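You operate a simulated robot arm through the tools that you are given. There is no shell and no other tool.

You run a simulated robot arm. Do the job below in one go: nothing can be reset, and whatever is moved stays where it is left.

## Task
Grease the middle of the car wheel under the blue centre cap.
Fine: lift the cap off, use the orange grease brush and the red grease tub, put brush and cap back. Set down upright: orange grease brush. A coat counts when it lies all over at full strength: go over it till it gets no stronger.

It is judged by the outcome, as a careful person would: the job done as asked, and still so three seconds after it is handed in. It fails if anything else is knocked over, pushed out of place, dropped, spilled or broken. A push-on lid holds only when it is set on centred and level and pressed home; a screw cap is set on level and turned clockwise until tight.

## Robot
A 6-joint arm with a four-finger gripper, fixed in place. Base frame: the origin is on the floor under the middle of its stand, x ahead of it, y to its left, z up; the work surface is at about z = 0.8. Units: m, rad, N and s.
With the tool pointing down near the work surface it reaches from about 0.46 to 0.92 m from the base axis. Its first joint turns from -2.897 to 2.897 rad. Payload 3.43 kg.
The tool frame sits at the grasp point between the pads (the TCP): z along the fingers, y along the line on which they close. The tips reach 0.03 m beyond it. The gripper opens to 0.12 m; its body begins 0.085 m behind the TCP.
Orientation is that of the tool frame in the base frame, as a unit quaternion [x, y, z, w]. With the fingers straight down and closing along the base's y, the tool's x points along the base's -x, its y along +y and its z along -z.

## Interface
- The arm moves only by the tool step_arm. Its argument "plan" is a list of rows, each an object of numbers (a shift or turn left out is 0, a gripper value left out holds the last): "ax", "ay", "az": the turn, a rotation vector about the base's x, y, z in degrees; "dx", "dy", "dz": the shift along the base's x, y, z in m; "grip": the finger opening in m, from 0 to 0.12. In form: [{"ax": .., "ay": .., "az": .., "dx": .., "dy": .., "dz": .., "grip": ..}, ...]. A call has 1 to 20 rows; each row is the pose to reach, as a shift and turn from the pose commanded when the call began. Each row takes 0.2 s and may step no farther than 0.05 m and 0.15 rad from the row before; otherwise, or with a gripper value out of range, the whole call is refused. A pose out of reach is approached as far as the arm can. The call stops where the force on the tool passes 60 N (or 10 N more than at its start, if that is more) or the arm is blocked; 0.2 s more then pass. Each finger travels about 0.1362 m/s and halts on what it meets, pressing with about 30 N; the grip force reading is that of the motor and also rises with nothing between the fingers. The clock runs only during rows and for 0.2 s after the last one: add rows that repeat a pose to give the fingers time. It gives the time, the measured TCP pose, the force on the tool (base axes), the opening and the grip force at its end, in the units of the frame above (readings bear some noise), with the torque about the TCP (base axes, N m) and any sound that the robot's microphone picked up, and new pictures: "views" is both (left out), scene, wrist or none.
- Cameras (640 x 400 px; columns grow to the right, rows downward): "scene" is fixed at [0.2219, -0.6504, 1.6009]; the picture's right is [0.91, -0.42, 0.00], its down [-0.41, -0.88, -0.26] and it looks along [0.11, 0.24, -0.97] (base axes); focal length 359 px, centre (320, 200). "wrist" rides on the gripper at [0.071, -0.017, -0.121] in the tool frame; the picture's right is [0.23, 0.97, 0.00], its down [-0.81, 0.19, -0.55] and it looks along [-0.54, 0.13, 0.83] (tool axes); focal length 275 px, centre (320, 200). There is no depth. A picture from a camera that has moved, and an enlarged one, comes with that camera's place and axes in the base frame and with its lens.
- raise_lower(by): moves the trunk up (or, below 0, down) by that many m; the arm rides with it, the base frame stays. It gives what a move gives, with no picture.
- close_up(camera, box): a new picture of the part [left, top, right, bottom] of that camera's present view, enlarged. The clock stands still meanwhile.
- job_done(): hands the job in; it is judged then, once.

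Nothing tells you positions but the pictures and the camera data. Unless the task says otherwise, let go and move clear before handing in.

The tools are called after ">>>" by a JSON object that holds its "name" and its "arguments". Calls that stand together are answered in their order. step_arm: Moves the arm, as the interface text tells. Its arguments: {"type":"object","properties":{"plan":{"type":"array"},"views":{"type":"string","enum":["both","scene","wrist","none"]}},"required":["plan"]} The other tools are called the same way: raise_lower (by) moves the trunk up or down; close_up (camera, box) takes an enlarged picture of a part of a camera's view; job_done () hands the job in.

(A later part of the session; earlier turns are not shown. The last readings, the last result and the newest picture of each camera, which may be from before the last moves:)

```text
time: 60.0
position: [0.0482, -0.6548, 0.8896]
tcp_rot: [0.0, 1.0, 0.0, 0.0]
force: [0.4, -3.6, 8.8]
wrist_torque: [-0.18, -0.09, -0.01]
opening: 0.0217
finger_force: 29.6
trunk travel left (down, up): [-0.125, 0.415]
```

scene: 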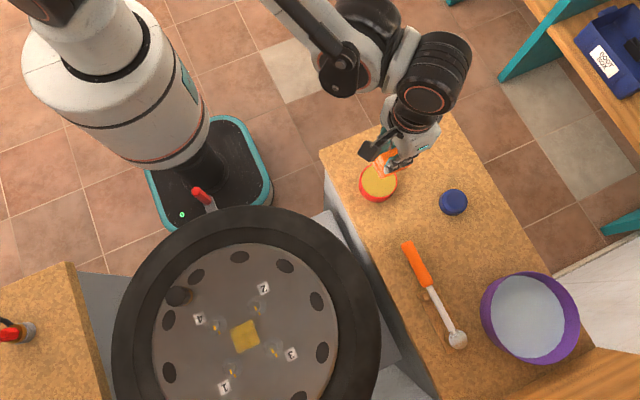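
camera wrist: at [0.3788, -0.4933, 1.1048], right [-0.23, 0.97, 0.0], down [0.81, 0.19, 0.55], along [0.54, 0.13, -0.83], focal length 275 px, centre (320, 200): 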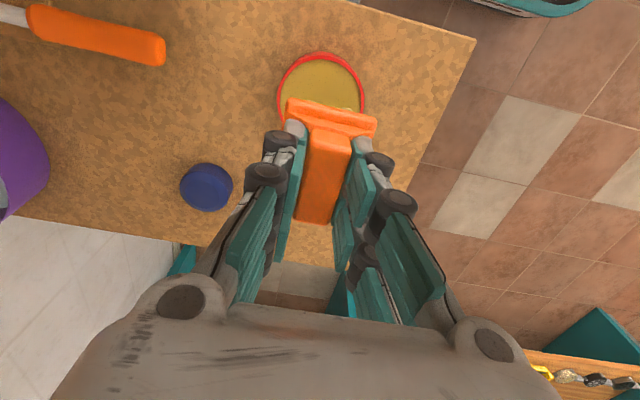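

Contact is at commanded z ≈ 0.888 with 9 N. I'll sweep an oval ring and the centre to cover the whole disc.

>>> {"name": "step_arm", "arguments": {"plan": [{"dx": 0, "dy": 0.006, "dz": -0.0004}, {"dx": 0, "dy": 0.012, "dz": -0.0004}, {"dx": 0, "dy": 0.016, "dz": -0.0004}, {"dx": 0.003, "dy": 0.0145, "dz": -0.0004}, {"dx": 0.006, "dy": 0.009, "dz": -0.0004}, {"dx": 0.008, "dy": 0.003, "dz": -0.0004}, {"dx": 0.008, "dy": -0.003, "dz": -0.0004}, {"dx": 0.006, "dy": -0.009, "dz": -0.0004}, {"dx": 0.003, "dy": -0.0145, "dz": -0.0004}, {"dx": 0, "dy": -0.016, "dz": -0.0004}, {"dx": -0.003, "dy": -0.0145, "dz": -0.0004}, {"dx": -0.006, "dy": -0.009, "dz": -0.0004}, {"dx": -0.008, "dy": -0.003, "dz": -0.0004}, {"dx": -0.008, "dy": 0.003, "dz": -0.0004}, {"dx": -0.006, "dy": 0.009, "dz": -0.0004}, {"dx": -0.003, "dy": 0.0145, "dz": -0.0004}, {"dx": 0, "dy": 0.016, "dz": -0.0004}, {"dx": 0, "dy": 0.008, "dz": -0.0004}, {"dx": 0, "dy": 0, "dz": -0.0004}], "views": "wrist"}}

>>> {"name": "close_up", "arguments": {"camera": "wrist", "box": [230, 50, 430, 180]}}

```text
time: 63.5
position: [0.0414, -0.6423, 0.8883]
tcp_rot: [0.002, 1.0, -0.003, -0.003]
force: [-8.7, -7.3, 17.0]
wrist_torque: [-0.24, 0.07, 0.02]
opening: 0.0213
finger_force: 29.6
trunk travel left (down, up): [-0.125, 0.415]
stopped in row 17: the force on the tool passed its limit at 65 N (the readings are from after the stop); the commanded pose is now the measured one
camera wrist: at [-0.0281, -0.6578, 1.0084], right [-0.23, 0.97, -0.01], down [0.81, 0.19, 0.55], along [0.53, 0.12, -0.84], focal length 275 px, centre (320, 200)
```

wrist: 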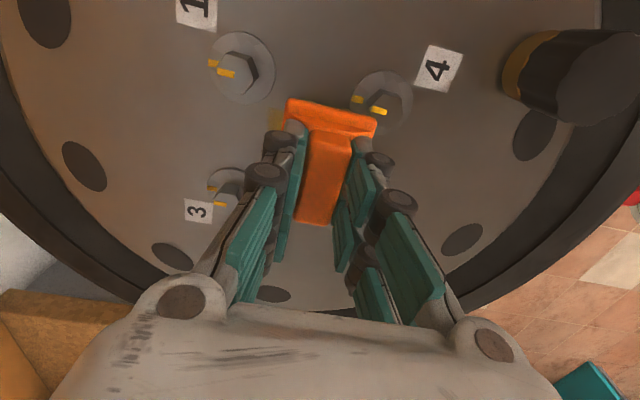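

```text
3.08 times, centred on (330, 115) of wrist
camera zoom: at [-0.0281, -0.6578, 1.0084], right [-0.23, 0.97, -0.01], down [0.81, 0.19, 0.55], along [0.53, 0.12, -0.84], focal length 847 px, centre (289, 462)
```

zoom: 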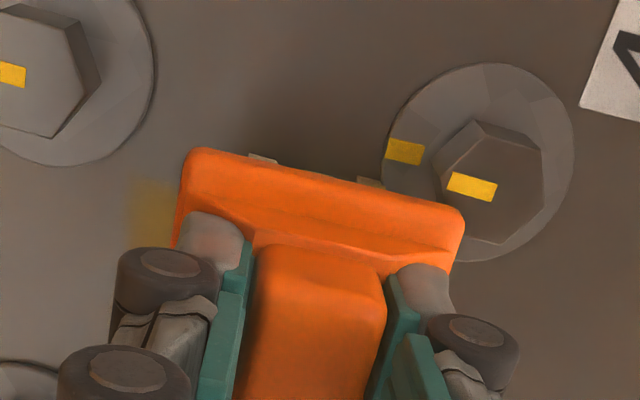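

The brush body bumped bolt 4's head and the arm stopped at 65 N. I'll lift straight up and check that nothing was disturbed.

>>> {"name": "step_arm", "arguments": {"plan": [{"dz": 0.005}, {"dz": 0.02}, {"dz": 0.05, "ax": 0.34, "ay": -0.34, "az": 0.23}, {"dz": 0.1, "ax": 0.34, "ay": -0.34, "az": 0.23}, {"dz": 0.1, "dy": 0.04, "ax": 0.34, "ay": -0.34, "az": 0.23}, {"dz": 0.1, "dy": 0.08, "ax": 0.34, "ay": -0.34, "az": 0.23}, {"dz": 0.1, "dy": 0.11, "ax": 0.34, "ay": -0.34, "az": 0.23}, {"dz": 0.1, "dy": 0.11, "ax": 0.34, "ay": -0.34, "az": 0.23}]}}

>>> {"name": "close_up", "arguments": {"camera": "scene", "box": [195, 290, 305, 380]}}

>>> {"name": "close_up", "arguments": {"camera": "wrist", "box": [60, 0, 420, 220]}}

>>> {"name": "close_up", "arguments": {"camera": "scene", "box": [225, 315, 270, 355]}}

```text
time: 65.3
position: [0.0442, -0.5327, 0.987]
tcp_rot: [0.0, 1.0, 0.0, 0.0]
force: [-0.7, 0.2, -0.2]
wrist_torque: [0.0, 0.01, 0.02]
opening: 0.0216
finger_force: 30.3
trunk travel left (down, up): [-0.125, 0.415]
camera wrist: at [-0.0266, -0.5489, 1.1072], right [-0.23, 0.97, 0.0], down [0.81, 0.19, 0.55], along [0.54, 0.13, -0.83], focal length 275 px, centre (320, 200)
```

scene: 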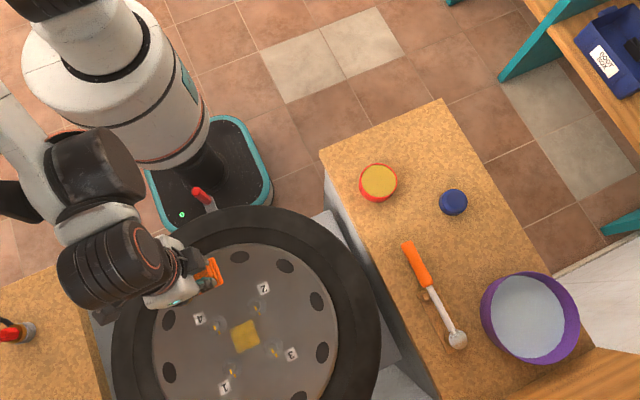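
wrist: 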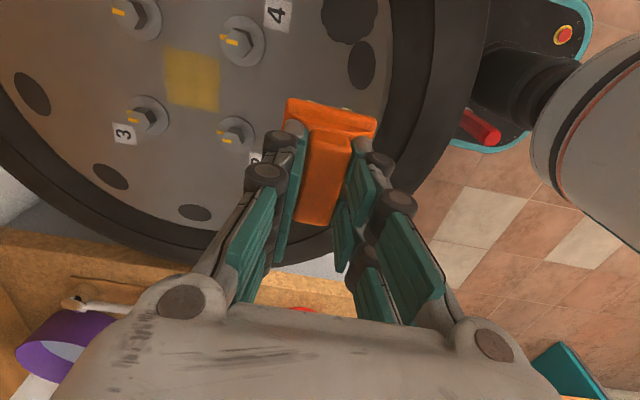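

```text
4.44 times, centred on (250, 335) of scene
camera zoom: at [0.2219, -0.6504, 1.6009], right [0.91, -0.42, 0.0], down [-0.41, -0.88, -0.26], along [0.11, 0.24, -0.97], focal length 1595 px, centre (631, -400)
```

zoom: 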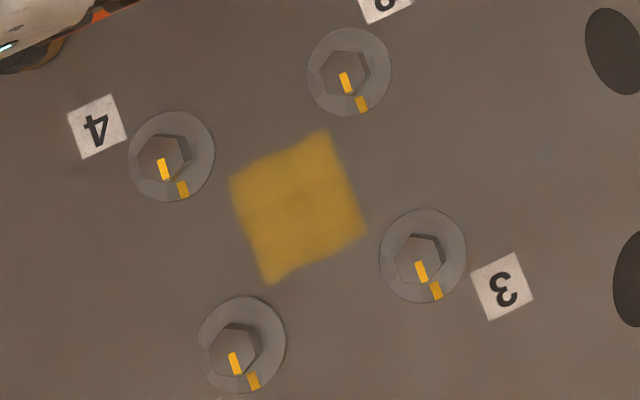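

```text
1.78 times, centred on (240, 110) of wrist
camera zoom: at [-0.0266, -0.5489, 1.1072], right [-0.23, 0.97, 0.0], down [0.81, 0.19, 0.55], along [0.54, 0.13, -0.83], focal length 489 px, centre (462, 360)
```

zoom: 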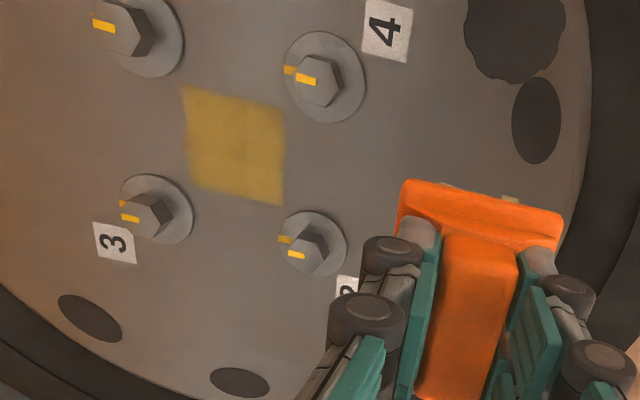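

```text
10.00 times, centred on (248, 335) of scene
camera zoom: at [0.2219, -0.6504, 1.6009], right [0.91, -0.42, 0.0], down [-0.41, -0.88, -0.26], along [0.11, 0.24, -0.97], focal length 3588 px, centre (1045, -1150)
```

zoom: 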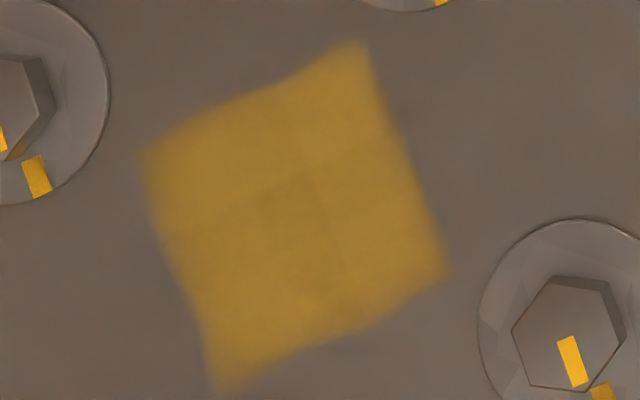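

All bolts, washers and their yellow marks look unmoved, and the patch outline looks unchanged. I'll zoom tightly to judge the strength of the coat.

>>> {"name": "close_up", "arguments": {"camera": "wrist", "box": [155, 40, 227, 116]}}

>>> {"name": "close_up", "arguments": {"camera": "scene", "box": [230, 320, 262, 354]}}

>>> {"name": "close_up", "arguments": {"camera": "wrist", "box": [280, 85, 390, 150]}}

```text
5.26 times, centred on (191, 78) of wrist
camera zoom: at [-0.0266, -0.5489, 1.1072], right [-0.23, 0.97, 0.0], down [0.81, 0.19, 0.55], along [0.54, 0.13, -0.83], focal length 1449 px, centre (999, 842)
```

zoom: 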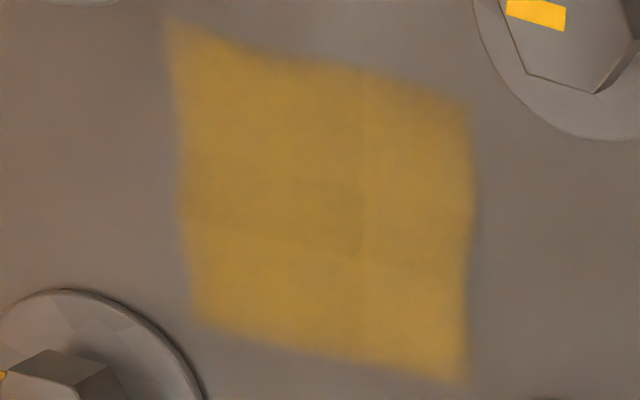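

```text
11.76 times, centred on (246, 337) of scene
camera zoom: at [0.2219, -0.6504, 1.6009], right [0.91, -0.42, 0.0], down [-0.41, -0.88, -0.26], along [0.11, 0.24, -0.97], focal length 4222 px, centre (1191, -1412)
```

zoom: 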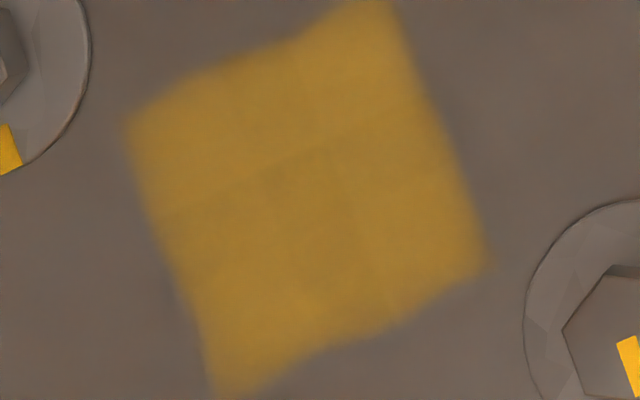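

```text
5.82 times, centred on (335, 118) of wrist
camera zoom: at [-0.0266, -0.5489, 1.1072], right [-0.23, 0.97, 0.0], down [0.81, 0.19, 0.55], along [0.54, 0.13, -0.83], focal length 1602 px, centre (233, 680)
```

zoom: 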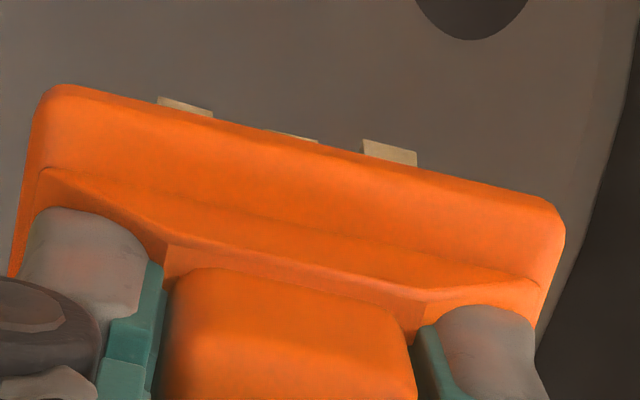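

The contour matches a square of about 0.05 m that didn't grow with the wider strokes, and the bump was a tuft corner climbing a washer. I'll reload and do another careful pass, then compare the strength.

>>> {"name": "step_arm", "arguments": {"plan": [{"dx": 0.045, "dy": 0.0062}, {"dx": 0.09, "dy": 0.0124}, {"dx": 0.135, "dy": 0.0186}, {"dx": 0.18, "dy": 0.0248}, {"dx": 0.225, "dy": 0.031}, {"dx": 0.27, "dy": 0.0372}, {"dx": 0.315, "dy": 0.0434}, {"dx": 0.36, "dy": 0.0496}, {"dx": 0.405, "dy": 0.0557}, {"dx": 0.405, "dy": 0.0557, "dz": -0.04}, {"dx": 0.405, "dy": 0.0557, "dz": -0.08}, {"dx": 0.405, "dy": 0.0557, "dz": -0.092}, {"dx": 0.405, "dy": 0.0557, "dz": -0.092}], "views": "none"}}

>>> {"name": "step_arm", "arguments": {"plan": [{"dz": -0.0007}, {"dz": -0.001}, {"dz": -0.001}], "views": "none"}}

>>> {"name": "step_arm", "arguments": {"plan": [{"dz": -0.0007}, {"dz": -0.001}, {"dz": -0.001}], "views": "none"}}

```text
time: 68.1
position: [0.4501, -0.4765, 0.8959]
tcp_rot: [-0.001, 1.0, 0.0, 0.001]
force: [0.2, -0.5, 3.4]
wrist_torque: [0.01, 0.07, -0.01]
opening: 0.0211
finger_force: 29.8
trunk travel left (down, up): [-0.125, 0.415]
```

```text
time: 68.9
position: [0.4488, -0.4767, 0.8957]
tcp_rot: [-0.002, 1.0, -0.001, 0.001]
force: [5.0, -4.4, 20.5]
wrist_torque: [-0.21, -0.07, 0.03]
opening: 0.0217
finger_force: 29.9
trunk travel left (down, up): [-0.125, 0.415]
```

```text
time: 69.7
position: [0.4476, -0.4758, 0.8946]
tcp_rot: [0.0, 1.0, -0.001, 0.0]
force: [11.9, -7.6, 44.7]
wrist_torque: [-0.33, -0.32, 0.06]
opening: 0.0215
finger_force: 29.9
trunk travel left (down, up): [-0.125, 0.415]
```

>>> {"name": "step_arm", "arguments": {"plan": [{"dz": 0.0012}, {"dz": 0.0015, "dx": 0.003}, {"dz": 0.0015, "dx": -0.003}, {"dz": 0.0015, "dy": 0.003}, {"dz": 0.0015, "dy": -0.003}, {"dz": 0.0015}], "views": "none"}}

>>> {"name": "step_arm", "arguments": {"plan": [{"dz": 0.02}, {"dz": 0.06}, {"dz": 0.1}], "views": "both"}}

>>> {"name": "close_up", "arguments": {"camera": "wrist", "box": [270, 80, 400, 170]}}

>>> {"name": "close_up", "arguments": {"camera": "scene", "box": [340, 130, 420, 200]}}

```text
time: 71.1
position: [0.4472, -0.4759, 0.8952]
tcp_rot: [0.0, 1.0, 0.0, 0.001]
force: [1.5, -6.5, 21.0]
wrist_torque: [-0.34, 0.14, 0.07]
opening: 0.0217
finger_force: 30.0
trunk travel left (down, up): [-0.125, 0.415]
```

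```text
time: 71.9
position: [0.4491, -0.4762, 0.9955]
tcp_rot: [-0.001, 1.0, 0.0, -0.001]
force: [0.3, -0.4, 0.4]
wrist_torque: [-0.02, -0.02, -0.03]
opening: 0.0217
finger_force: 29.9
trunk travel left (down, up): [-0.125, 0.415]
camera wrist: at [0.3779, -0.4924, 1.1154], right [-0.23, 0.97, 0.0], down [0.81, 0.19, 0.55], along [0.54, 0.13, -0.83], focal length 275 px, centre (320, 200)
```

scene: 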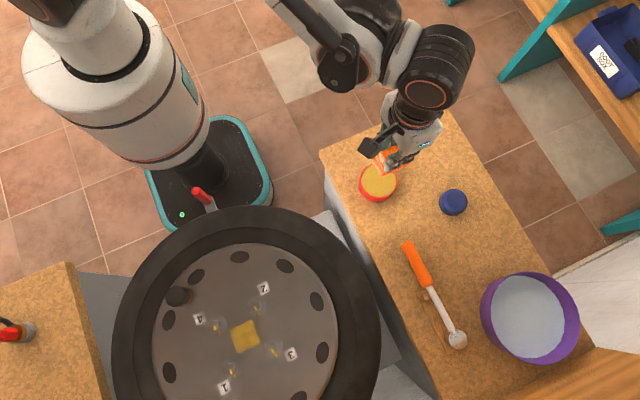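
wrist: 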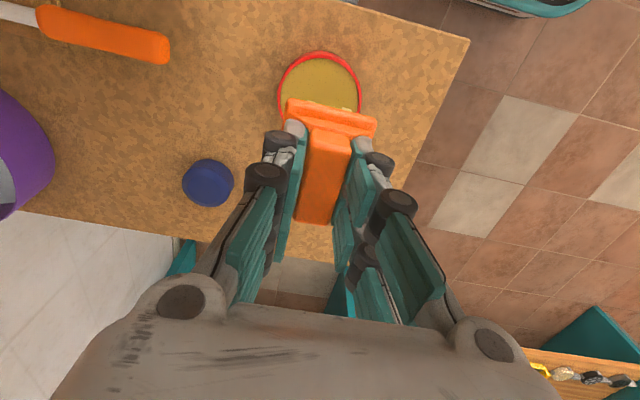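

```text
4.44 times, centred on (335, 125) of wrist
camera zoom: at [0.3779, -0.4924, 1.1154], right [-0.23, 0.97, 0.0], down [0.81, 0.19, 0.55], along [0.54, 0.13, -0.83], focal length 1224 px, centre (253, 533)
```

zoom: 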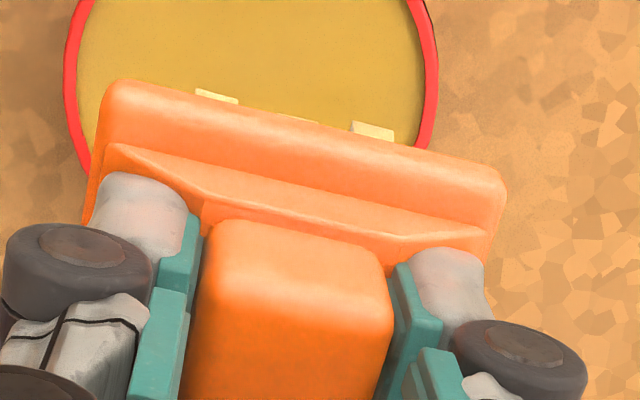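

```text
5.71 times, centred on (380, 165) of scene
camera zoom: at [0.2219, -0.6504, 1.6009], right [0.91, -0.42, 0.0], down [-0.41, -0.88, -0.26], along [0.11, 0.24, -0.97], focal length 2050 px, centre (-23, 400)
```

zoom: 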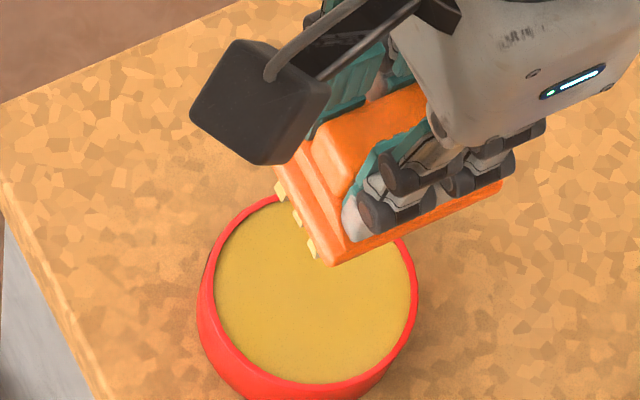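

>>> {"name": "step_arm", "arguments": {"plan": [{"dx": -0.04, "dy": -0.0179}, {"dx": -0.08, "dy": -0.0358}, {"dx": -0.12, "dy": -0.0537}, {"dx": -0.16, "dy": -0.0716}, {"dx": -0.2, "dy": -0.0895}, {"dx": -0.24, "dy": -0.1074}, {"dx": -0.28, "dy": -0.1253}, {"dx": -0.32, "dy": -0.1432}, {"dx": -0.36, "dy": -0.1611}, {"dx": -0.4, "dy": -0.179}, {"dx": -0.4, "dy": -0.179, "dz": -0.04}, {"dx": -0.4, "dy": -0.179, "dz": -0.08}, {"dx": -0.4, "dy": -0.179, "dz": -0.1}, {"dx": -0.4, "dy": -0.179, "dz": -0.104}, {"dx": -0.4, "dy": -0.179, "dz": -0.104}], "views": "none"}}

>>> {"name": "step_arm", "arguments": {"plan": [{"dz": -0.001}, {"dz": -0.002}, {"dz": -0.002}], "views": "none"}}

>>> {"name": "step_arm", "arguments": {"plan": [{"dz": -0.0007}, {"dz": -0.001}, {"dz": -0.001}], "views": "none"}}

```text
time: 75.1
position: [0.0482, -0.656, 0.8912]
tcp_rot: [-0.001, 1.0, 0.0, 0.0]
force: [-0.1, 0.7, 0.2]
wrist_torque: [0.01, -0.01, 0.01]
opening: 0.0213
finger_force: 30.2
trunk travel left (down, up): [-0.125, 0.415]
```

```text
time: 75.9
position: [0.0489, -0.6556, 0.8888]
tcp_rot: [-0.001, 1.0, 0.0, -0.001]
force: [0.3, 1.4, -0.6]
wrist_torque: [0.0, 0.0, -0.02]
opening: 0.0215
finger_force: 29.8
trunk travel left (down, up): [-0.125, 0.415]
```

```text
time: 76.7
position: [0.0485, -0.6556, 0.8884]
tcp_rot: [0.0, 1.0, 0.0, 0.0]
force: [-0.6, -0.7, 3.5]
wrist_torque: [-0.06, 0.14, -0.01]
opening: 0.0218
finger_force: 30.0
trunk travel left (down, up): [-0.125, 0.415]
```

Contact again, at 3.5 N. I'll press slightly more and repeat the safe stroke pattern.

>>> {"name": "step_arm", "arguments": {"plan": [{"dz": -0.0004}, {"dy": 0.006, "dz": -0.0004}, {"dy": 0.012, "dz": -0.0004}, {"dx": 0.003, "dy": 0.012, "dz": -0.0004}, {"dx": 0.003, "dy": 0.012, "dz": -0.0004}, {"dx": 0.003, "dy": 0.006, "dz": -0.0004}, {"dx": 0.003, "dy": 0, "dz": -0.0004}, {"dx": 0.003, "dy": -0.006, "dz": -0.0004}, {"dx": 0.003, "dy": -0.012, "dz": -0.0004}, {"dx": 0.003, "dy": -0.012, "dz": -0.0004}, {"dx": -0.003, "dy": -0.012, "dz": -0.0004}, {"dx": -0.003, "dy": -0.012, "dz": -0.0004}, {"dx": -0.003, "dy": -0.006, "dz": -0.0004}, {"dx": -0.003, "dy": 0, "dz": -0.0004}, {"dx": -0.003, "dy": 0.006, "dz": -0.0004}, {"dx": -0.003, "dy": 0.012, "dz": -0.0004}, {"dx": -0.003, "dy": 0.012, "dz": -0.0004}, {"dx": 0, "dy": 0.006, "dz": -0.0004}, {"dx": 0, "dy": 0, "dz": -0.0004}], "views": "none"}}

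>>> {"name": "step_arm", "arguments": {"plan": [{"dz": 0.005}, {"dz": 0.04}, {"dz": 0.08}, {"dz": 0.1}, {"dz": 0.1, "dy": 0.04}, {"dz": 0.1, "dy": 0.08}, {"dz": 0.1, "dy": 0.12}, {"dz": 0.1, "dy": 0.12}]}}

>>> {"name": "close_up", "arguments": {"camera": "scene", "box": [225, 315, 270, 355]}}

>>> {"name": "close_up", "arguments": {"camera": "wrist", "box": [155, 40, 227, 116]}}

>>> {"name": "close_up", "arguments": {"camera": "scene", "box": [195, 290, 305, 380]}}

```text
time: 80.7
position: [0.0485, -0.6533, 0.889]
tcp_rot: [-0.002, 1.0, 0.0, 0.001]
force: [-1.2, 11.1, 16.1]
wrist_torque: [0.55, 0.24, -0.05]
opening: 0.0215
finger_force: 30.4
trunk travel left (down, up): [-0.125, 0.415]
```

```text
time: 82.5
position: [0.048, -0.535, 0.989]
tcp_rot: [-0.001, 1.0, 0.0, -0.001]
force: [0.3, 0.4, -0.2]
wrist_torque: [-0.03, 0.03, 0.0]
opening: 0.0214
finger_force: 30.2
trunk travel left (down, up): [-0.125, 0.415]
camera wrist: at [-0.0226, -0.5522, 1.1082], right [-0.23, 0.97, 0.0], down [0.81, 0.19, 0.55], along [0.54, 0.13, -0.83], focal length 275 px, centre (320, 200)
```

scene: 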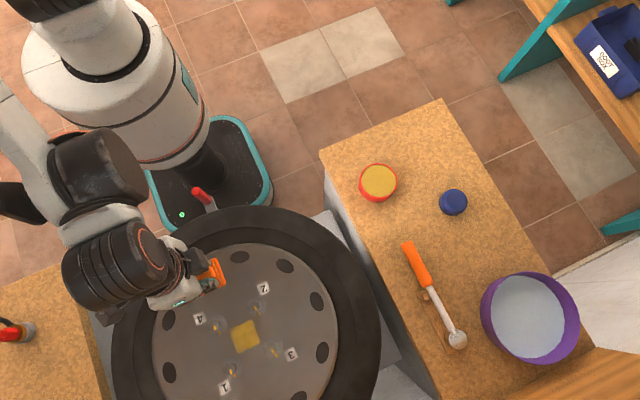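
wrist: 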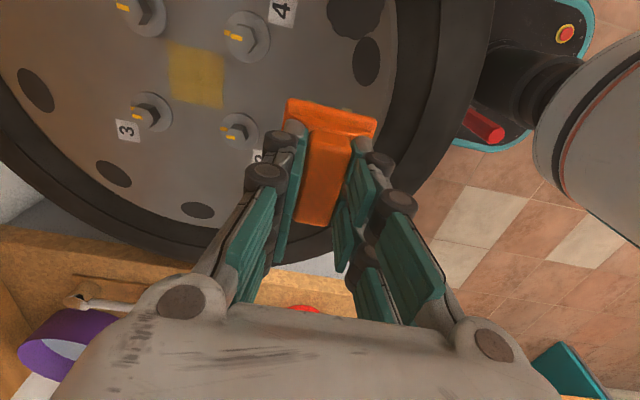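

```text
10.00 times, centred on (248, 335) of scene
camera zoom: at [0.2219, -0.6504, 1.6009], right [0.91, -0.42, 0.0], down [-0.41, -0.88, -0.26], along [0.11, 0.24, -0.97], focal length 3588 px, centre (1045, -1150)
```

zoom: 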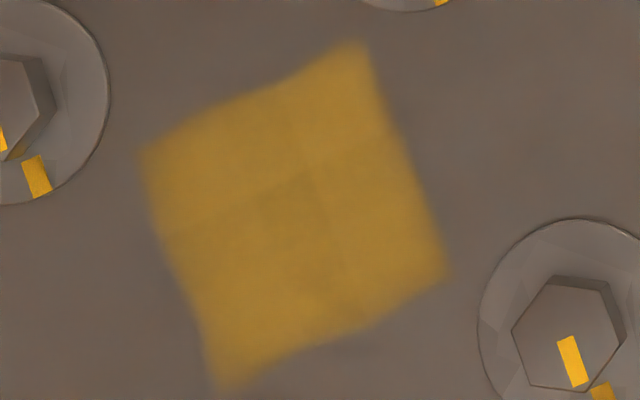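

```text
5.26 times, centred on (191, 78) of wrist
camera zoom: at [-0.0226, -0.5522, 1.1082], right [-0.23, 0.97, 0.0], down [0.81, 0.19, 0.55], along [0.54, 0.13, -0.83], focal length 1449 px, centre (999, 842)
```

zoom: 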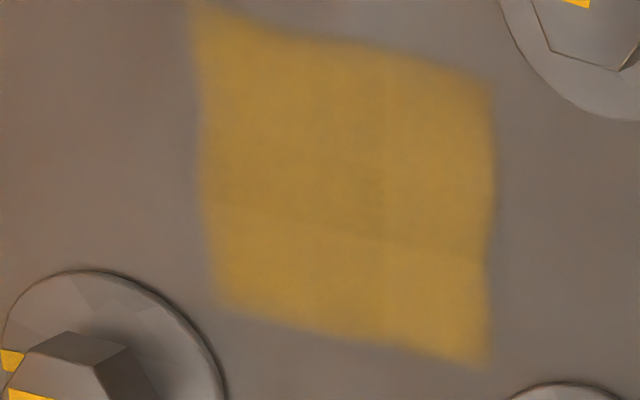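

```text
4.44 times, centred on (250, 335) of scene
camera zoom: at [0.2219, -0.6504, 1.6009], right [0.91, -0.42, 0.0], down [-0.41, -0.88, -0.26], along [0.11, 0.24, -0.97], focal length 1595 px, centre (631, -400)
```

zoom: 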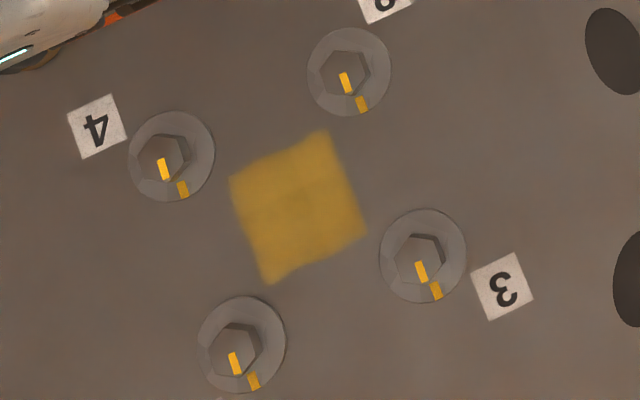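

Three passes now look identical in outline and colour, so the coat is at full strength over the whole patch. I'll carry the brush back to its original spot and yaw.

>>> {"name": "step_arm", "arguments": {"plan": [{"dx": 0.0438, "dy": 0.0072}, {"dx": 0.0877, "dy": 0.0144}, {"dx": 0.1315, "dy": 0.0215}, {"dx": 0.1754, "dy": 0.0287}, {"dx": 0.2192, "dy": 0.0359}, {"dx": 0.2631, "dy": 0.0431}, {"dx": 0.3069, "dy": 0.0502, "az": -1}, {"dx": 0.3508, "dy": 0.0574, "az": -2}, {"dx": 0.3946, "dy": 0.0646, "az": -3}, {"dx": 0.4385, "dy": 0.0718, "az": -4}, {"dx": 0.4823, "dy": 0.0789, "az": -5}, {"dx": 0.5262, "dy": 0.0861, "az": -5.5}, {"dx": 0.57, "dy": 0.0933, "az": -5.5}, {"dx": 0.57, "dy": 0.0933, "az": -5.5, "dz": -0.04}, {"dx": 0.57, "dy": 0.0933, "az": -5.5, "dz": -0.08}, {"dx": 0.57, "dy": 0.0933, "az": -5.5, "dz": -0.1}, {"dx": 0.57, "dy": 0.0933, "az": -5.5, "dz": -0.115}, {"dx": 0.57, "dy": 0.0933, "az": -5.5, "dz": -0.118}, {"dx": 0.57, "dy": 0.0933, "az": -5.5, "dz": -0.118}]}}

>>> {"name": "close_up", "arguments": {"camera": "scene", "box": [400, 100, 500, 180]}}

>>> {"name": "close_up", "arguments": {"camera": "scene", "box": [100, 200, 400, 400]}}

```text
time: 86.5
position: [0.62, -0.4418, 0.8707]
tcp_rot: [0.047, 0.999, 0.0, -0.001]
force: [0.0, 0.7, -0.6]
wrist_torque: [0.03, 0.0, 0.03]
opening: 0.0215
finger_force: 29.6
trunk travel left (down, up): [-0.125, 0.415]
camera wrist: at [0.5471, -0.4522, 0.9897], right [-0.14, 0.99, 0.0], down [0.82, 0.11, 0.55], along [0.55, 0.08, -0.83], focal length 275 px, centre (320, 200)
```

scene: 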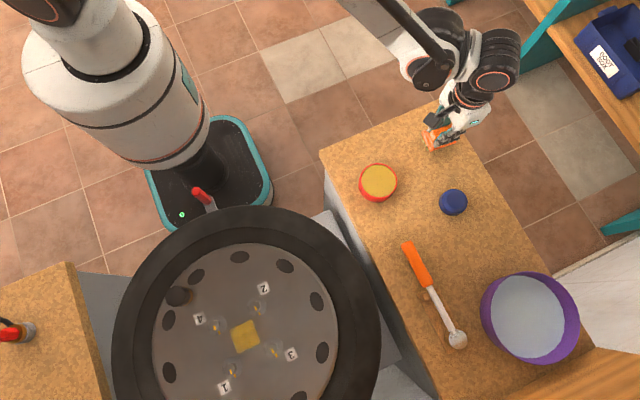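
wrist: 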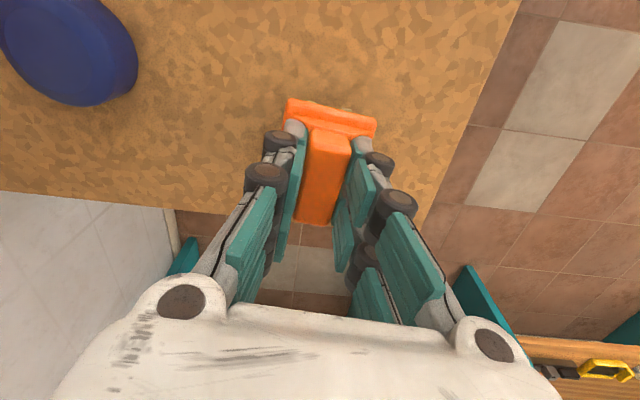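

```text
5.00 times, centred on (450, 140) of scene
camera zoom: at [0.2219, -0.6504, 1.6009], right [0.91, -0.42, 0.0], down [-0.41, -0.88, -0.26], along [0.11, 0.24, -0.97], focal length 1794 px, centre (-330, 500)
```

zoom: 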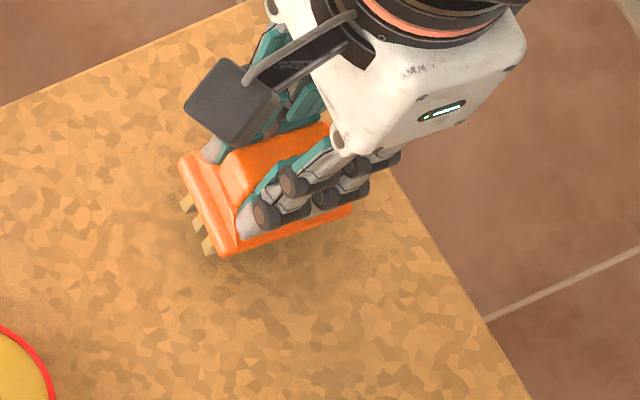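

```text
2.00 times, centred on (250, 300) of scene
camera zoom: at [0.2219, -0.6504, 1.6009], right [0.91, -0.42, 0.0], down [-0.41, -0.88, -0.26], along [0.11, 0.24, -0.97], focal length 718 px, centre (460, 0)
```

zoom: 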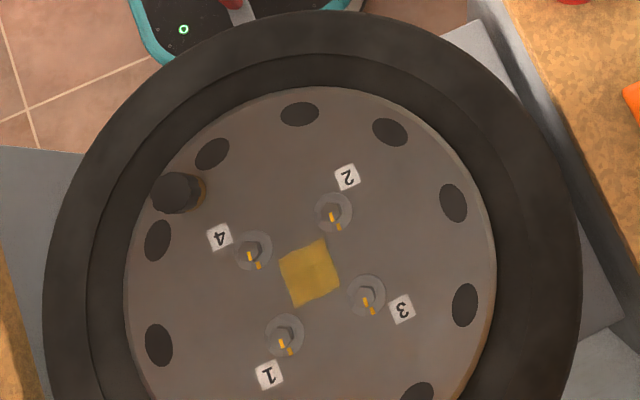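

>>> {"name": "step_arm", "arguments": {"plan": [{"dz": -0.002}, {"dz": -0.004}, {"dz": -0.006}, {"dz": -0.007}, {"dz": -0.007}], "views": "none"}}

>>> {"name": "step_arm", "arguments": {"plan": [{"dz": -0.0007}, {"dz": -0.001}, {"dz": -0.001}], "views": "none"}}

```text
time: 87.7
position: [0.6181, -0.4424, 0.8624]
tcp_rot: [0.048, 0.999, 0.0, 0.0]
force: [-0.2, -0.2, -1.1]
wrist_torque: [0.0, -0.01, 0.03]
opening: 0.0216
finger_force: 29.7
trunk travel left (down, up): [-0.125, 0.415]
```

```text
time: 88.5
position: [0.6188, -0.4419, 0.8618]
tcp_rot: [0.047, 0.999, 0.0, -0.001]
force: [0.3, -0.8, -0.3]
wrist_torque: [0.03, 0.0, 0.0]
opening: 0.0216
finger_force: 30.2
trunk travel left (down, up): [-0.125, 0.415]
```

>>> {"name": "step_arm", "arguments": {"plan": [{"dz": -0.0007}, {"dz": -0.001}, {"dz": -0.001}], "views": "none"}}

>>> {"name": "step_arm", "arguments": {"plan": [{"dz": -0.0005}, {"dz": -0.0007}, {"dz": -0.0007}], "views": "none"}}

>>> {"name": "step_arm", "arguments": {"plan": [{"dz": -0.0005}, {"dz": -0.0007}, {"dz": -0.0007}], "views": "none"}}

```text
time: 89.3
position: [0.6187, -0.4417, 0.8617]
tcp_rot: [0.048, 0.999, 0.0, 0.001]
force: [2.5, -1.9, 8.3]
wrist_torque: [-0.09, -0.09, 0.02]
opening: 0.0215
finger_force: 30.4
trunk travel left (down, up): [-0.125, 0.415]
```

```text
time: 90.1
position: [0.6176, -0.4422, 0.8624]
tcp_rot: [0.047, 0.999, 0.0, 0.001]
force: [7.2, -4.9, 22.5]
wrist_torque: [-0.22, -0.22, 0.04]
opening: 0.0214
finger_force: 29.7
trunk travel left (down, up): [-0.125, 0.415]
```

```text
time: 90.9
position: [0.618, -0.4423, 0.8614]
tcp_rot: [0.046, 0.999, 0.0, 0.001]
force: [9.1, -8.4, 35.8]
wrist_torque: [-0.34, -0.26, 0.05]
opening: 0.0217
finger_force: 29.9
trunk travel left (down, up): [-0.125, 0.415]
```

The brush is firmly on the table. I'll relieve the load, open the fingers slowly and back off upward.

>>> {"name": "step_arm", "arguments": {"plan": [{"dz": 0.0015}, {"dz": 0.0015}, {"dz": 0.0015, "grip": 0.03}, {"dz": 0.0015, "grip": 0.045}, {"dz": 0.0015, "grip": 0.06}, {"dz": 0.0015, "grip": 0.06}]}}

>>> {"name": "close_up", "arguments": {"camera": "wrist", "box": [220, 60, 420, 230]}}

```text
time: 92.3
position: [0.618, -0.4411, 0.8613]
tcp_rot: [0.048, 0.999, 0.001, 0.0]
force: [-0.2, 1.0, -0.6]
wrist_torque: [-0.03, 0.03, -0.02]
opening: 0.06
finger_force: 0.1
trunk travel left (down, up): [-0.125, 0.415]
camera wrist: at [0.5463, -0.4519, 0.9804], right [-0.14, 0.99, 0.0], down [0.82, 0.11, 0.55], along [0.55, 0.08, -0.83], focal length 275 px, centre (320, 200)
```

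scene: 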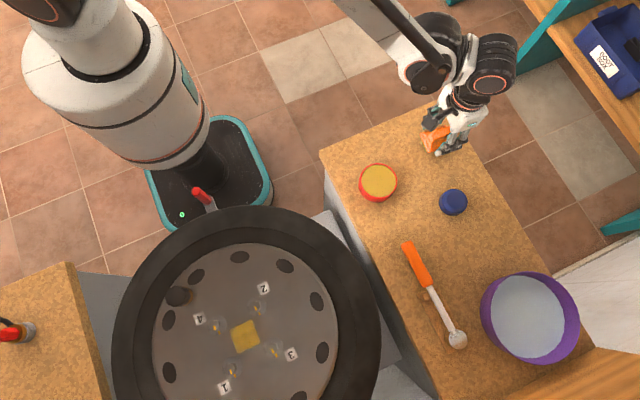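
wrist: 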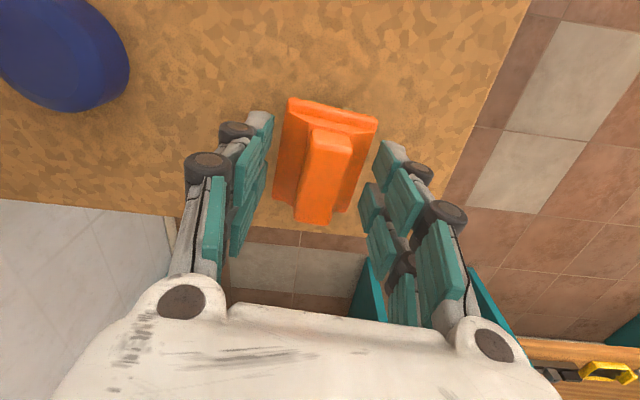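

```text
2.35 times, centred on (320, 145) of wrist
camera zoom: at [0.5463, -0.4519, 0.9804], right [-0.14, 0.99, 0.0], down [0.82, 0.11, 0.55], along [0.55, 0.08, -0.83], focal length 648 px, centre (320, 329)
```

zoom: 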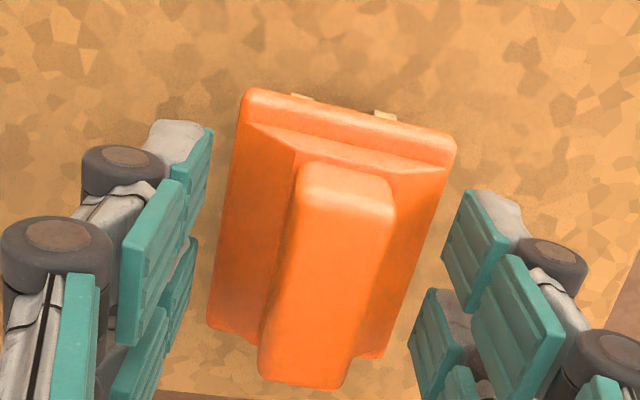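

The brush stands upright where it was. I'll rise, move over the cap and line up on it.

>>> {"name": "step_arm", "arguments": {"plan": [{"dz": 0.03}, {"dz": 0.07}, {"dz": 0.11}, {"dz": 0.12, "dx": -0.01, "dy": -0.037, "az": 2, "grip": 0.085}, {"dz": 0.12, "dx": -0.02, "dy": -0.074, "az": 4}, {"dz": 0.12, "dx": -0.03, "dy": -0.111, "az": 5.5}, {"dz": 0.12, "dx": -0.038, "dy": -0.1483, "az": 5.5}, {"dz": 0.09, "dx": -0.038, "dy": -0.1483, "az": 5.5}, {"dz": 0.06, "dx": -0.038, "dy": -0.1483, "az": 5.5}, {"dz": 0.06, "dx": -0.038, "dy": -0.1483, "az": 5.5}]}}

>>> {"name": "close_up", "arguments": {"camera": "wrist", "box": [200, 60, 440, 230]}}

>>> {"name": "close_up", "arguments": {"camera": "scene", "box": [400, 110, 480, 170]}}

```text
time: 94.5
position: [0.5808, -0.5925, 0.9216]
tcp_rot: [0.0, 1.0, 0.0, 0.0]
force: [-0.3, -0.2, 0.7]
wrist_torque: [0.01, 0.03, 0.01]
opening: 0.085
finger_force: 0.1
trunk travel left (down, up): [-0.125, 0.415]
camera wrist: at [0.5098, -0.6086, 1.0405], right [-0.23, 0.97, 0.0], down [0.81, 0.19, 0.55], along [0.54, 0.13, -0.83], focal length 275 px, centre (320, 200)
```

scene: 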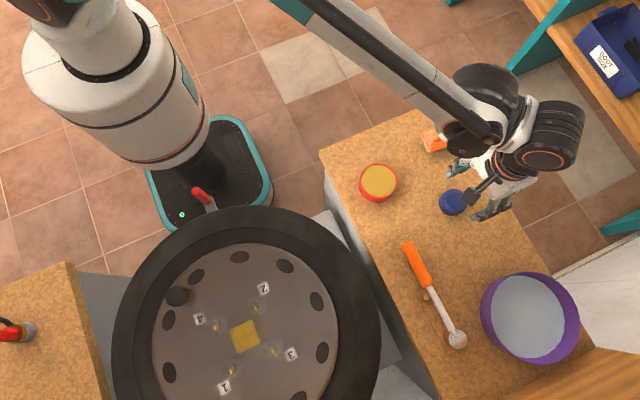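
wrist: 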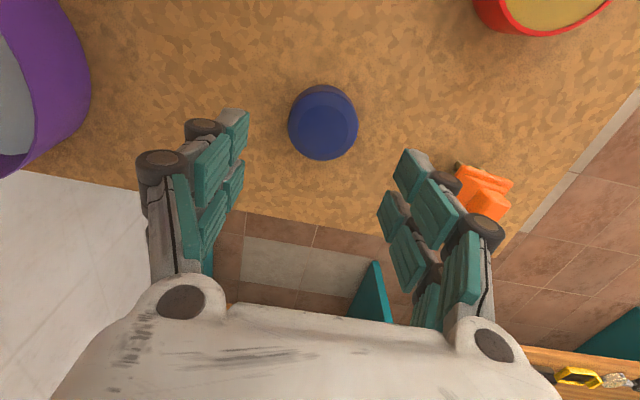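

```text
2.35 times, centred on (320, 145) of wrist
camera zoom: at [0.5098, -0.6086, 1.0405], right [-0.23, 0.97, 0.0], down [0.81, 0.19, 0.55], along [0.54, 0.13, -0.83], focal length 648 px, centre (320, 329)
```

zoom: 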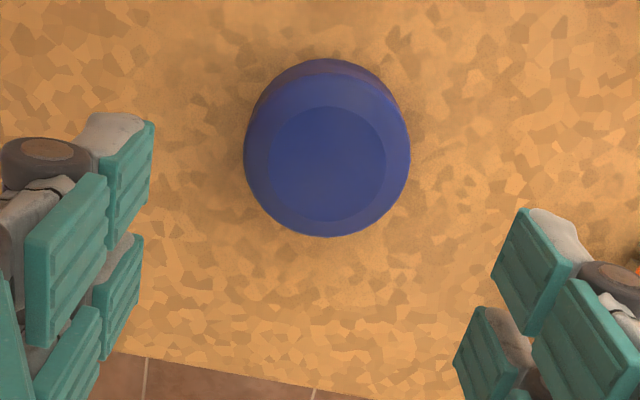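

```text
6.67 times, centred on (440, 140) of scene
camera zoom: at [0.2219, -0.6504, 1.6009], right [0.91, -0.42, 0.0], down [-0.41, -0.88, -0.26], along [0.11, 0.24, -0.97], focal length 2392 px, centre (-480, 600)
```

zoom: 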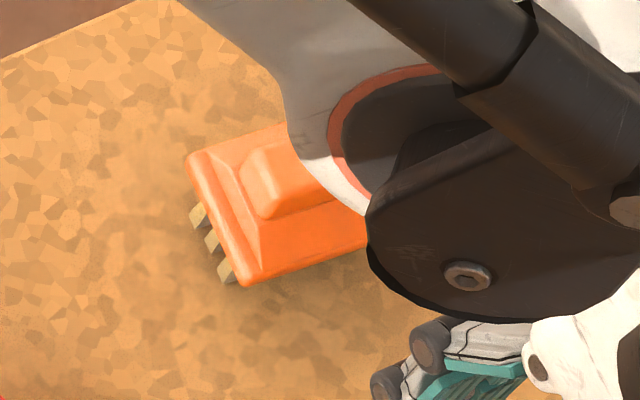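

The brush is back at its original pixels, and the cap sits about 2 mm to +y of the gripper centre. I'll correct that and descend part-way to re-check.

>>> {"name": "step_arm", "arguments": {"plan": [{"dy": 0.002, "dz": -0.025}, {"dy": 0.002, "dz": -0.05}, {"dy": 0.002, "dz": -0.05}], "views": "none"}}

>>> {"name": "close_up", "arguments": {"camera": "wrist", "box": [180, 60, 480, 250]}}

```text
time: 95.3
position: [0.5798, -0.5892, 0.8703]
tcp_rot: [-0.001, 1.0, 0.0, 0.0]
force: [0.4, 1.1, 0.8]
wrist_torque: [-0.02, 0.01, 0.03]
opening: 0.085
finger_force: 0.2
trunk travel left (down, up): [-0.125, 0.415]
```

```text
2.11 times, centred on (330, 155) of wrist
camera zoom: at [0.51, -0.606, 0.99], right [-0.23, 0.97, 0.0], down [0.81, 0.19, 0.55], along [0.54, 0.13, -0.83], focal length 580 px, centre (299, 295)
```

zoom: 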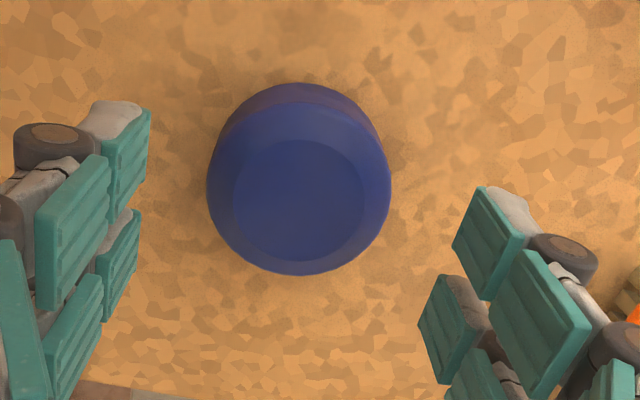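

The cap's view is now pixel-identical to the first approach on the wheel. I'll descend 0.034 and grip it the same way.

>>> {"name": "step_arm", "arguments": {"plan": [{"dz": -0.02}, {"dz": -0.034}, {"dz": -0.034}, {"dz": -0.034, "grip": 0.065}, {"dz": -0.034, "grip": 0.05}, {"dz": -0.034, "grip": 0.045}, {"dz": -0.034, "grip": 0.045}], "views": "wrist"}}

>>> {"name": "close_up", "arguments": {"camera": "wrist", "box": [180, 60, 480, 250]}}

```text
time: 96.9
position: [0.5809, -0.5885, 0.8368]
tcp_rot: [-0.001, 1.0, 0.001, -0.001]
force: [0.4, -0.7, -0.5]
wrist_torque: [-0.01, 0.02, -0.01]
opening: 0.0549
finger_force: 30.3
trunk travel left (down, up): [-0.125, 0.415]
camera wrist: at [0.5101, -0.6055, 0.956], right [-0.23, 0.97, 0.0], down [0.81, 0.19, 0.55], along [0.54, 0.13, -0.83], focal length 275 px, centre (320, 200)
```

wrist: 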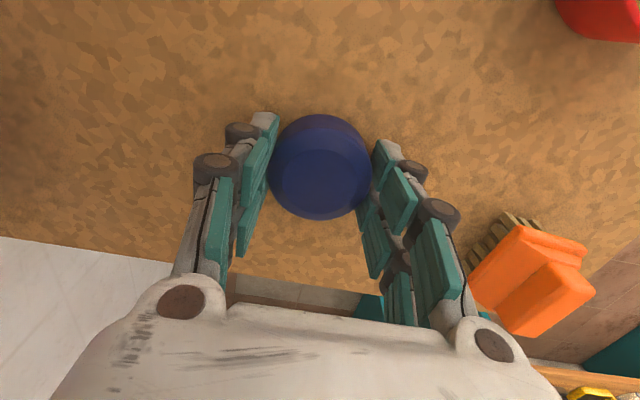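

```text
2.11 times, centred on (330, 155) of wrist
camera zoom: at [0.5101, -0.6055, 0.956], right [-0.23, 0.97, 0.0], down [0.81, 0.19, 0.55], along [0.54, 0.13, -0.83], focal length 580 px, centre (299, 295)
```

zoom: 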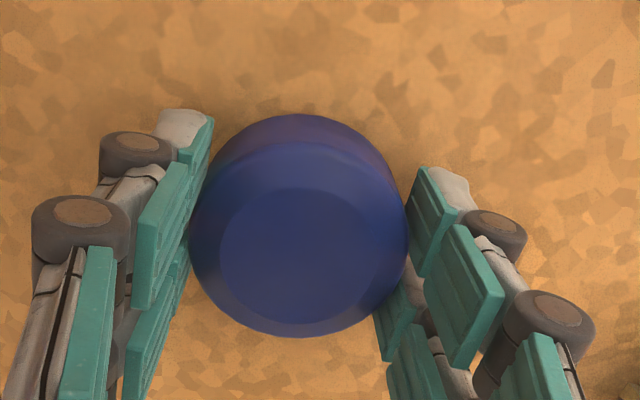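

The cap is gripped exactly as before. I'll lift it and carry it back over the wheel centre.

>>> {"name": "step_arm", "arguments": {"plan": [{"dz": 0.02}, {"dz": 0.06}, {"dz": 0.1}, {"dz": 0.14}, {"dz": 0.16}, {"dx": -0.0443, "dy": -0.0055, "dz": 0.16}, {"dx": -0.0887, "dy": -0.0111, "dz": 0.16}, {"dx": -0.133, "dy": -0.0166, "dz": 0.16}, {"dx": -0.1773, "dy": -0.0222, "dz": 0.16}, {"dx": -0.2217, "dy": -0.0277, "dz": 0.16}, {"dx": -0.266, "dy": -0.0333, "dz": 0.16}, {"dx": -0.3103, "dy": -0.0388, "dz": 0.16}, {"dx": -0.3547, "dy": -0.0443, "dz": 0.16}, {"dx": -0.399, "dy": -0.0499, "dz": 0.16}, {"dx": -0.4433, "dy": -0.0554, "dz": 0.16}, {"dx": -0.4877, "dy": -0.061, "dz": 0.16}, {"dx": -0.532, "dy": -0.067, "dz": 0.16}, {"dx": -0.532, "dy": -0.067, "dz": 0.12}, {"dx": -0.532, "dy": -0.067, "dz": 0.08}, {"dx": -0.532, "dy": -0.067, "dz": 0.08}]}}

>>> {"name": "close_up", "arguments": {"camera": "wrist", "box": [180, 60, 480, 250]}}

>>> {"name": "close_up", "arguments": {"camera": "scene", "box": [400, 90, 500, 250]}}

```text
time: 101.1
position: [0.0475, -0.6547, 0.9166]
tcp_rot: [-0.001, 1.0, 0.001, 0.0]
force: [1.1, 0.7, -0.5]
wrist_torque: [0.02, -0.03, 0.0]
opening: 0.055
finger_force: 29.6
trunk travel left (down, up): [-0.125, 0.415]
camera wrist: at [-0.0225, -0.6721, 1.0357], right [-0.23, 0.97, 0.0], down [0.81, 0.19, 0.55], along [0.54, 0.13, -0.83], focal length 275 px, centre (320, 200)
```

scene: 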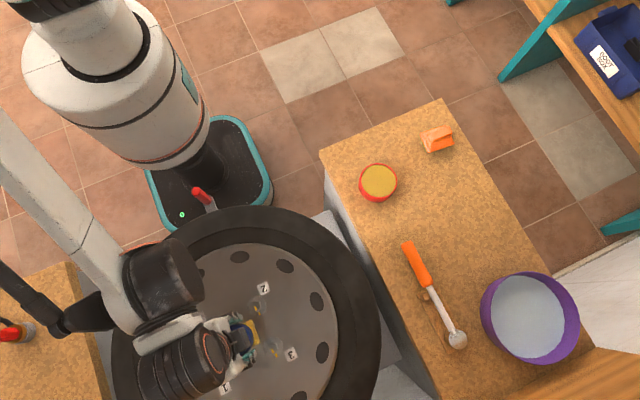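
wrist: 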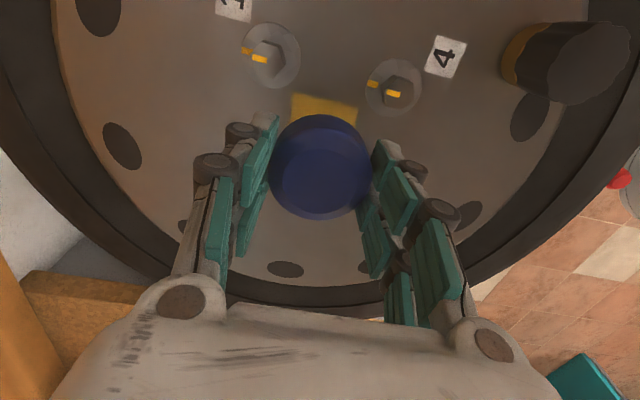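

```text
2.11 times, centred on (330, 155) of wrist
camera zoom: at [-0.0225, -0.6721, 1.0357], right [-0.23, 0.97, 0.0], down [0.81, 0.19, 0.55], along [0.54, 0.13, -0.83], focal length 580 px, centre (299, 295)
```

zoom: 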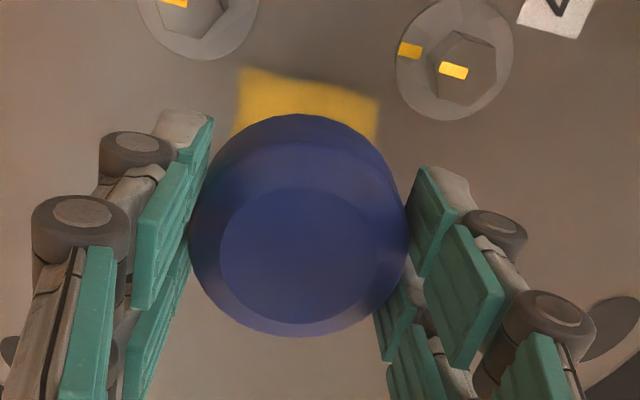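

```text
2.50 times, centred on (450, 170) of scene
camera zoom: at [0.2219, -0.6504, 1.6009], right [0.91, -0.42, 0.0], down [-0.41, -0.88, -0.26], along [0.11, 0.24, -0.97], focal length 897 px, centre (-5, 275)
```

zoom: 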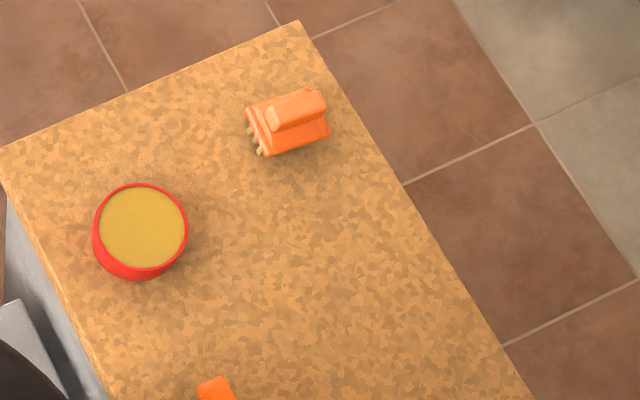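

The brush, tub and table look right. I'll lower to the same height as the earlier just-lifted picture so I can compare bolt positions pixel by pixel.

>>> {"name": "step_arm", "arguments": {"plan": [{"dz": -0.015}, {"dz": -0.028}, {"dz": -0.0332}, {"dz": -0.0332}], "views": "none"}}

>>> {"name": "close_up", "arguments": {"camera": "wrist", "box": [180, 60, 480, 250]}}

```text
time: 102.1
position: [0.0476, -0.6557, 0.8833]
tcp_rot: [-0.001, 1.0, 0.0, 0.0]
force: [-0.6, 0.1, -0.6]
wrist_torque: [0.01, 0.0, 0.01]
opening: 0.055
finger_force: 30.0
trunk travel left (down, up): [-0.125, 0.415]
```

```text
2.11 times, centred on (330, 155) of wrist
camera zoom: at [-0.0223, -0.6726, 1.0028], right [-0.23, 0.97, 0.0], down [0.81, 0.19, 0.55], along [0.54, 0.13, -0.83], focal length 580 px, centre (299, 295)
```

zoom: 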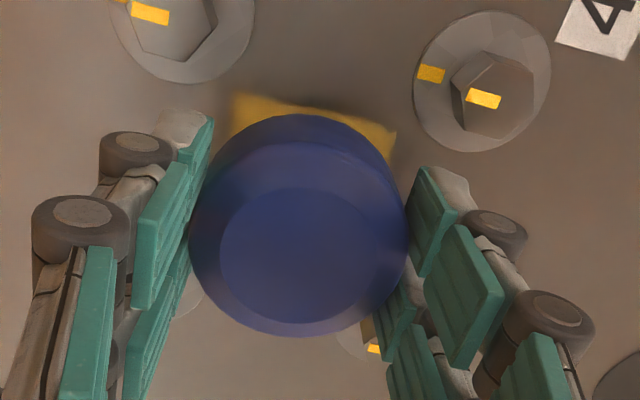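

Comparing pictures and camera poses, I'm about 0.6 mm short in x and 1.1 mm short in y. I'll correct that and lower to just above the seat.

>>> {"name": "step_arm", "arguments": {"plan": [{"dx": 0.0006, "dy": 0.0011}, {"dx": 0.0006, "dy": 0.0011, "dz": -0.006}, {"dx": 0.0006, "dy": 0.0011, "dz": -0.012}, {"dx": 0.0006, "dy": 0.0011, "dz": -0.015}, {"dx": 0.0006, "dy": 0.0011, "dz": -0.015}], "views": "wrist"}}

>>> {"name": "close_up", "arguments": {"camera": "wrist", "box": [180, 60, 480, 250]}}

```text
time: 103.3
position: [0.0484, -0.6544, 0.8687]
tcp_rot: [0.0, 1.0, -0.001, 0.0]
force: [0.6, -0.1, 0.0]
wrist_torque: [-0.03, 0.01, -0.01]
opening: 0.0548
finger_force: 30.1
trunk travel left (down, up): [-0.125, 0.415]
camera wrist: at [-0.0218, -0.6714, 0.988], right [-0.23, 0.97, 0.0], down [0.81, 0.19, 0.55], along [0.54, 0.13, -0.83], focal length 275 px, centre (320, 200)
```

wrist: 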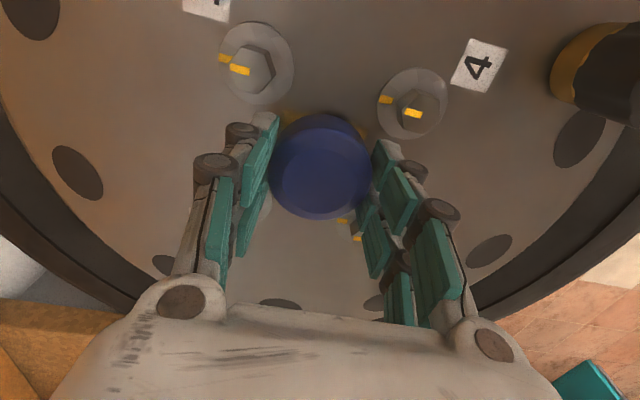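

```text
2.11 times, centred on (330, 155) of wrist
camera zoom: at [-0.0218, -0.6714, 0.988], right [-0.23, 0.97, 0.0], down [0.81, 0.19, 0.55], along [0.54, 0.13, -0.83], focal length 580 px, centre (299, 295)
```

zoom: 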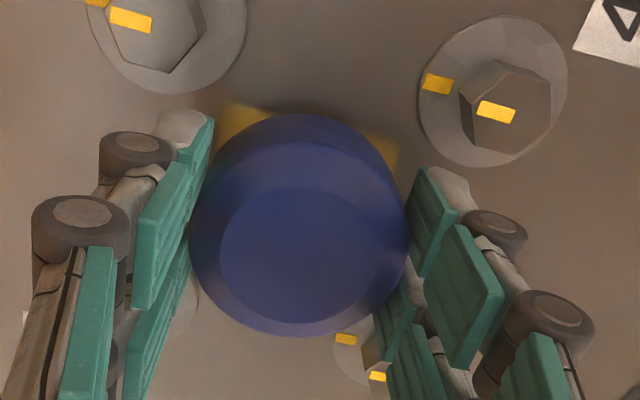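

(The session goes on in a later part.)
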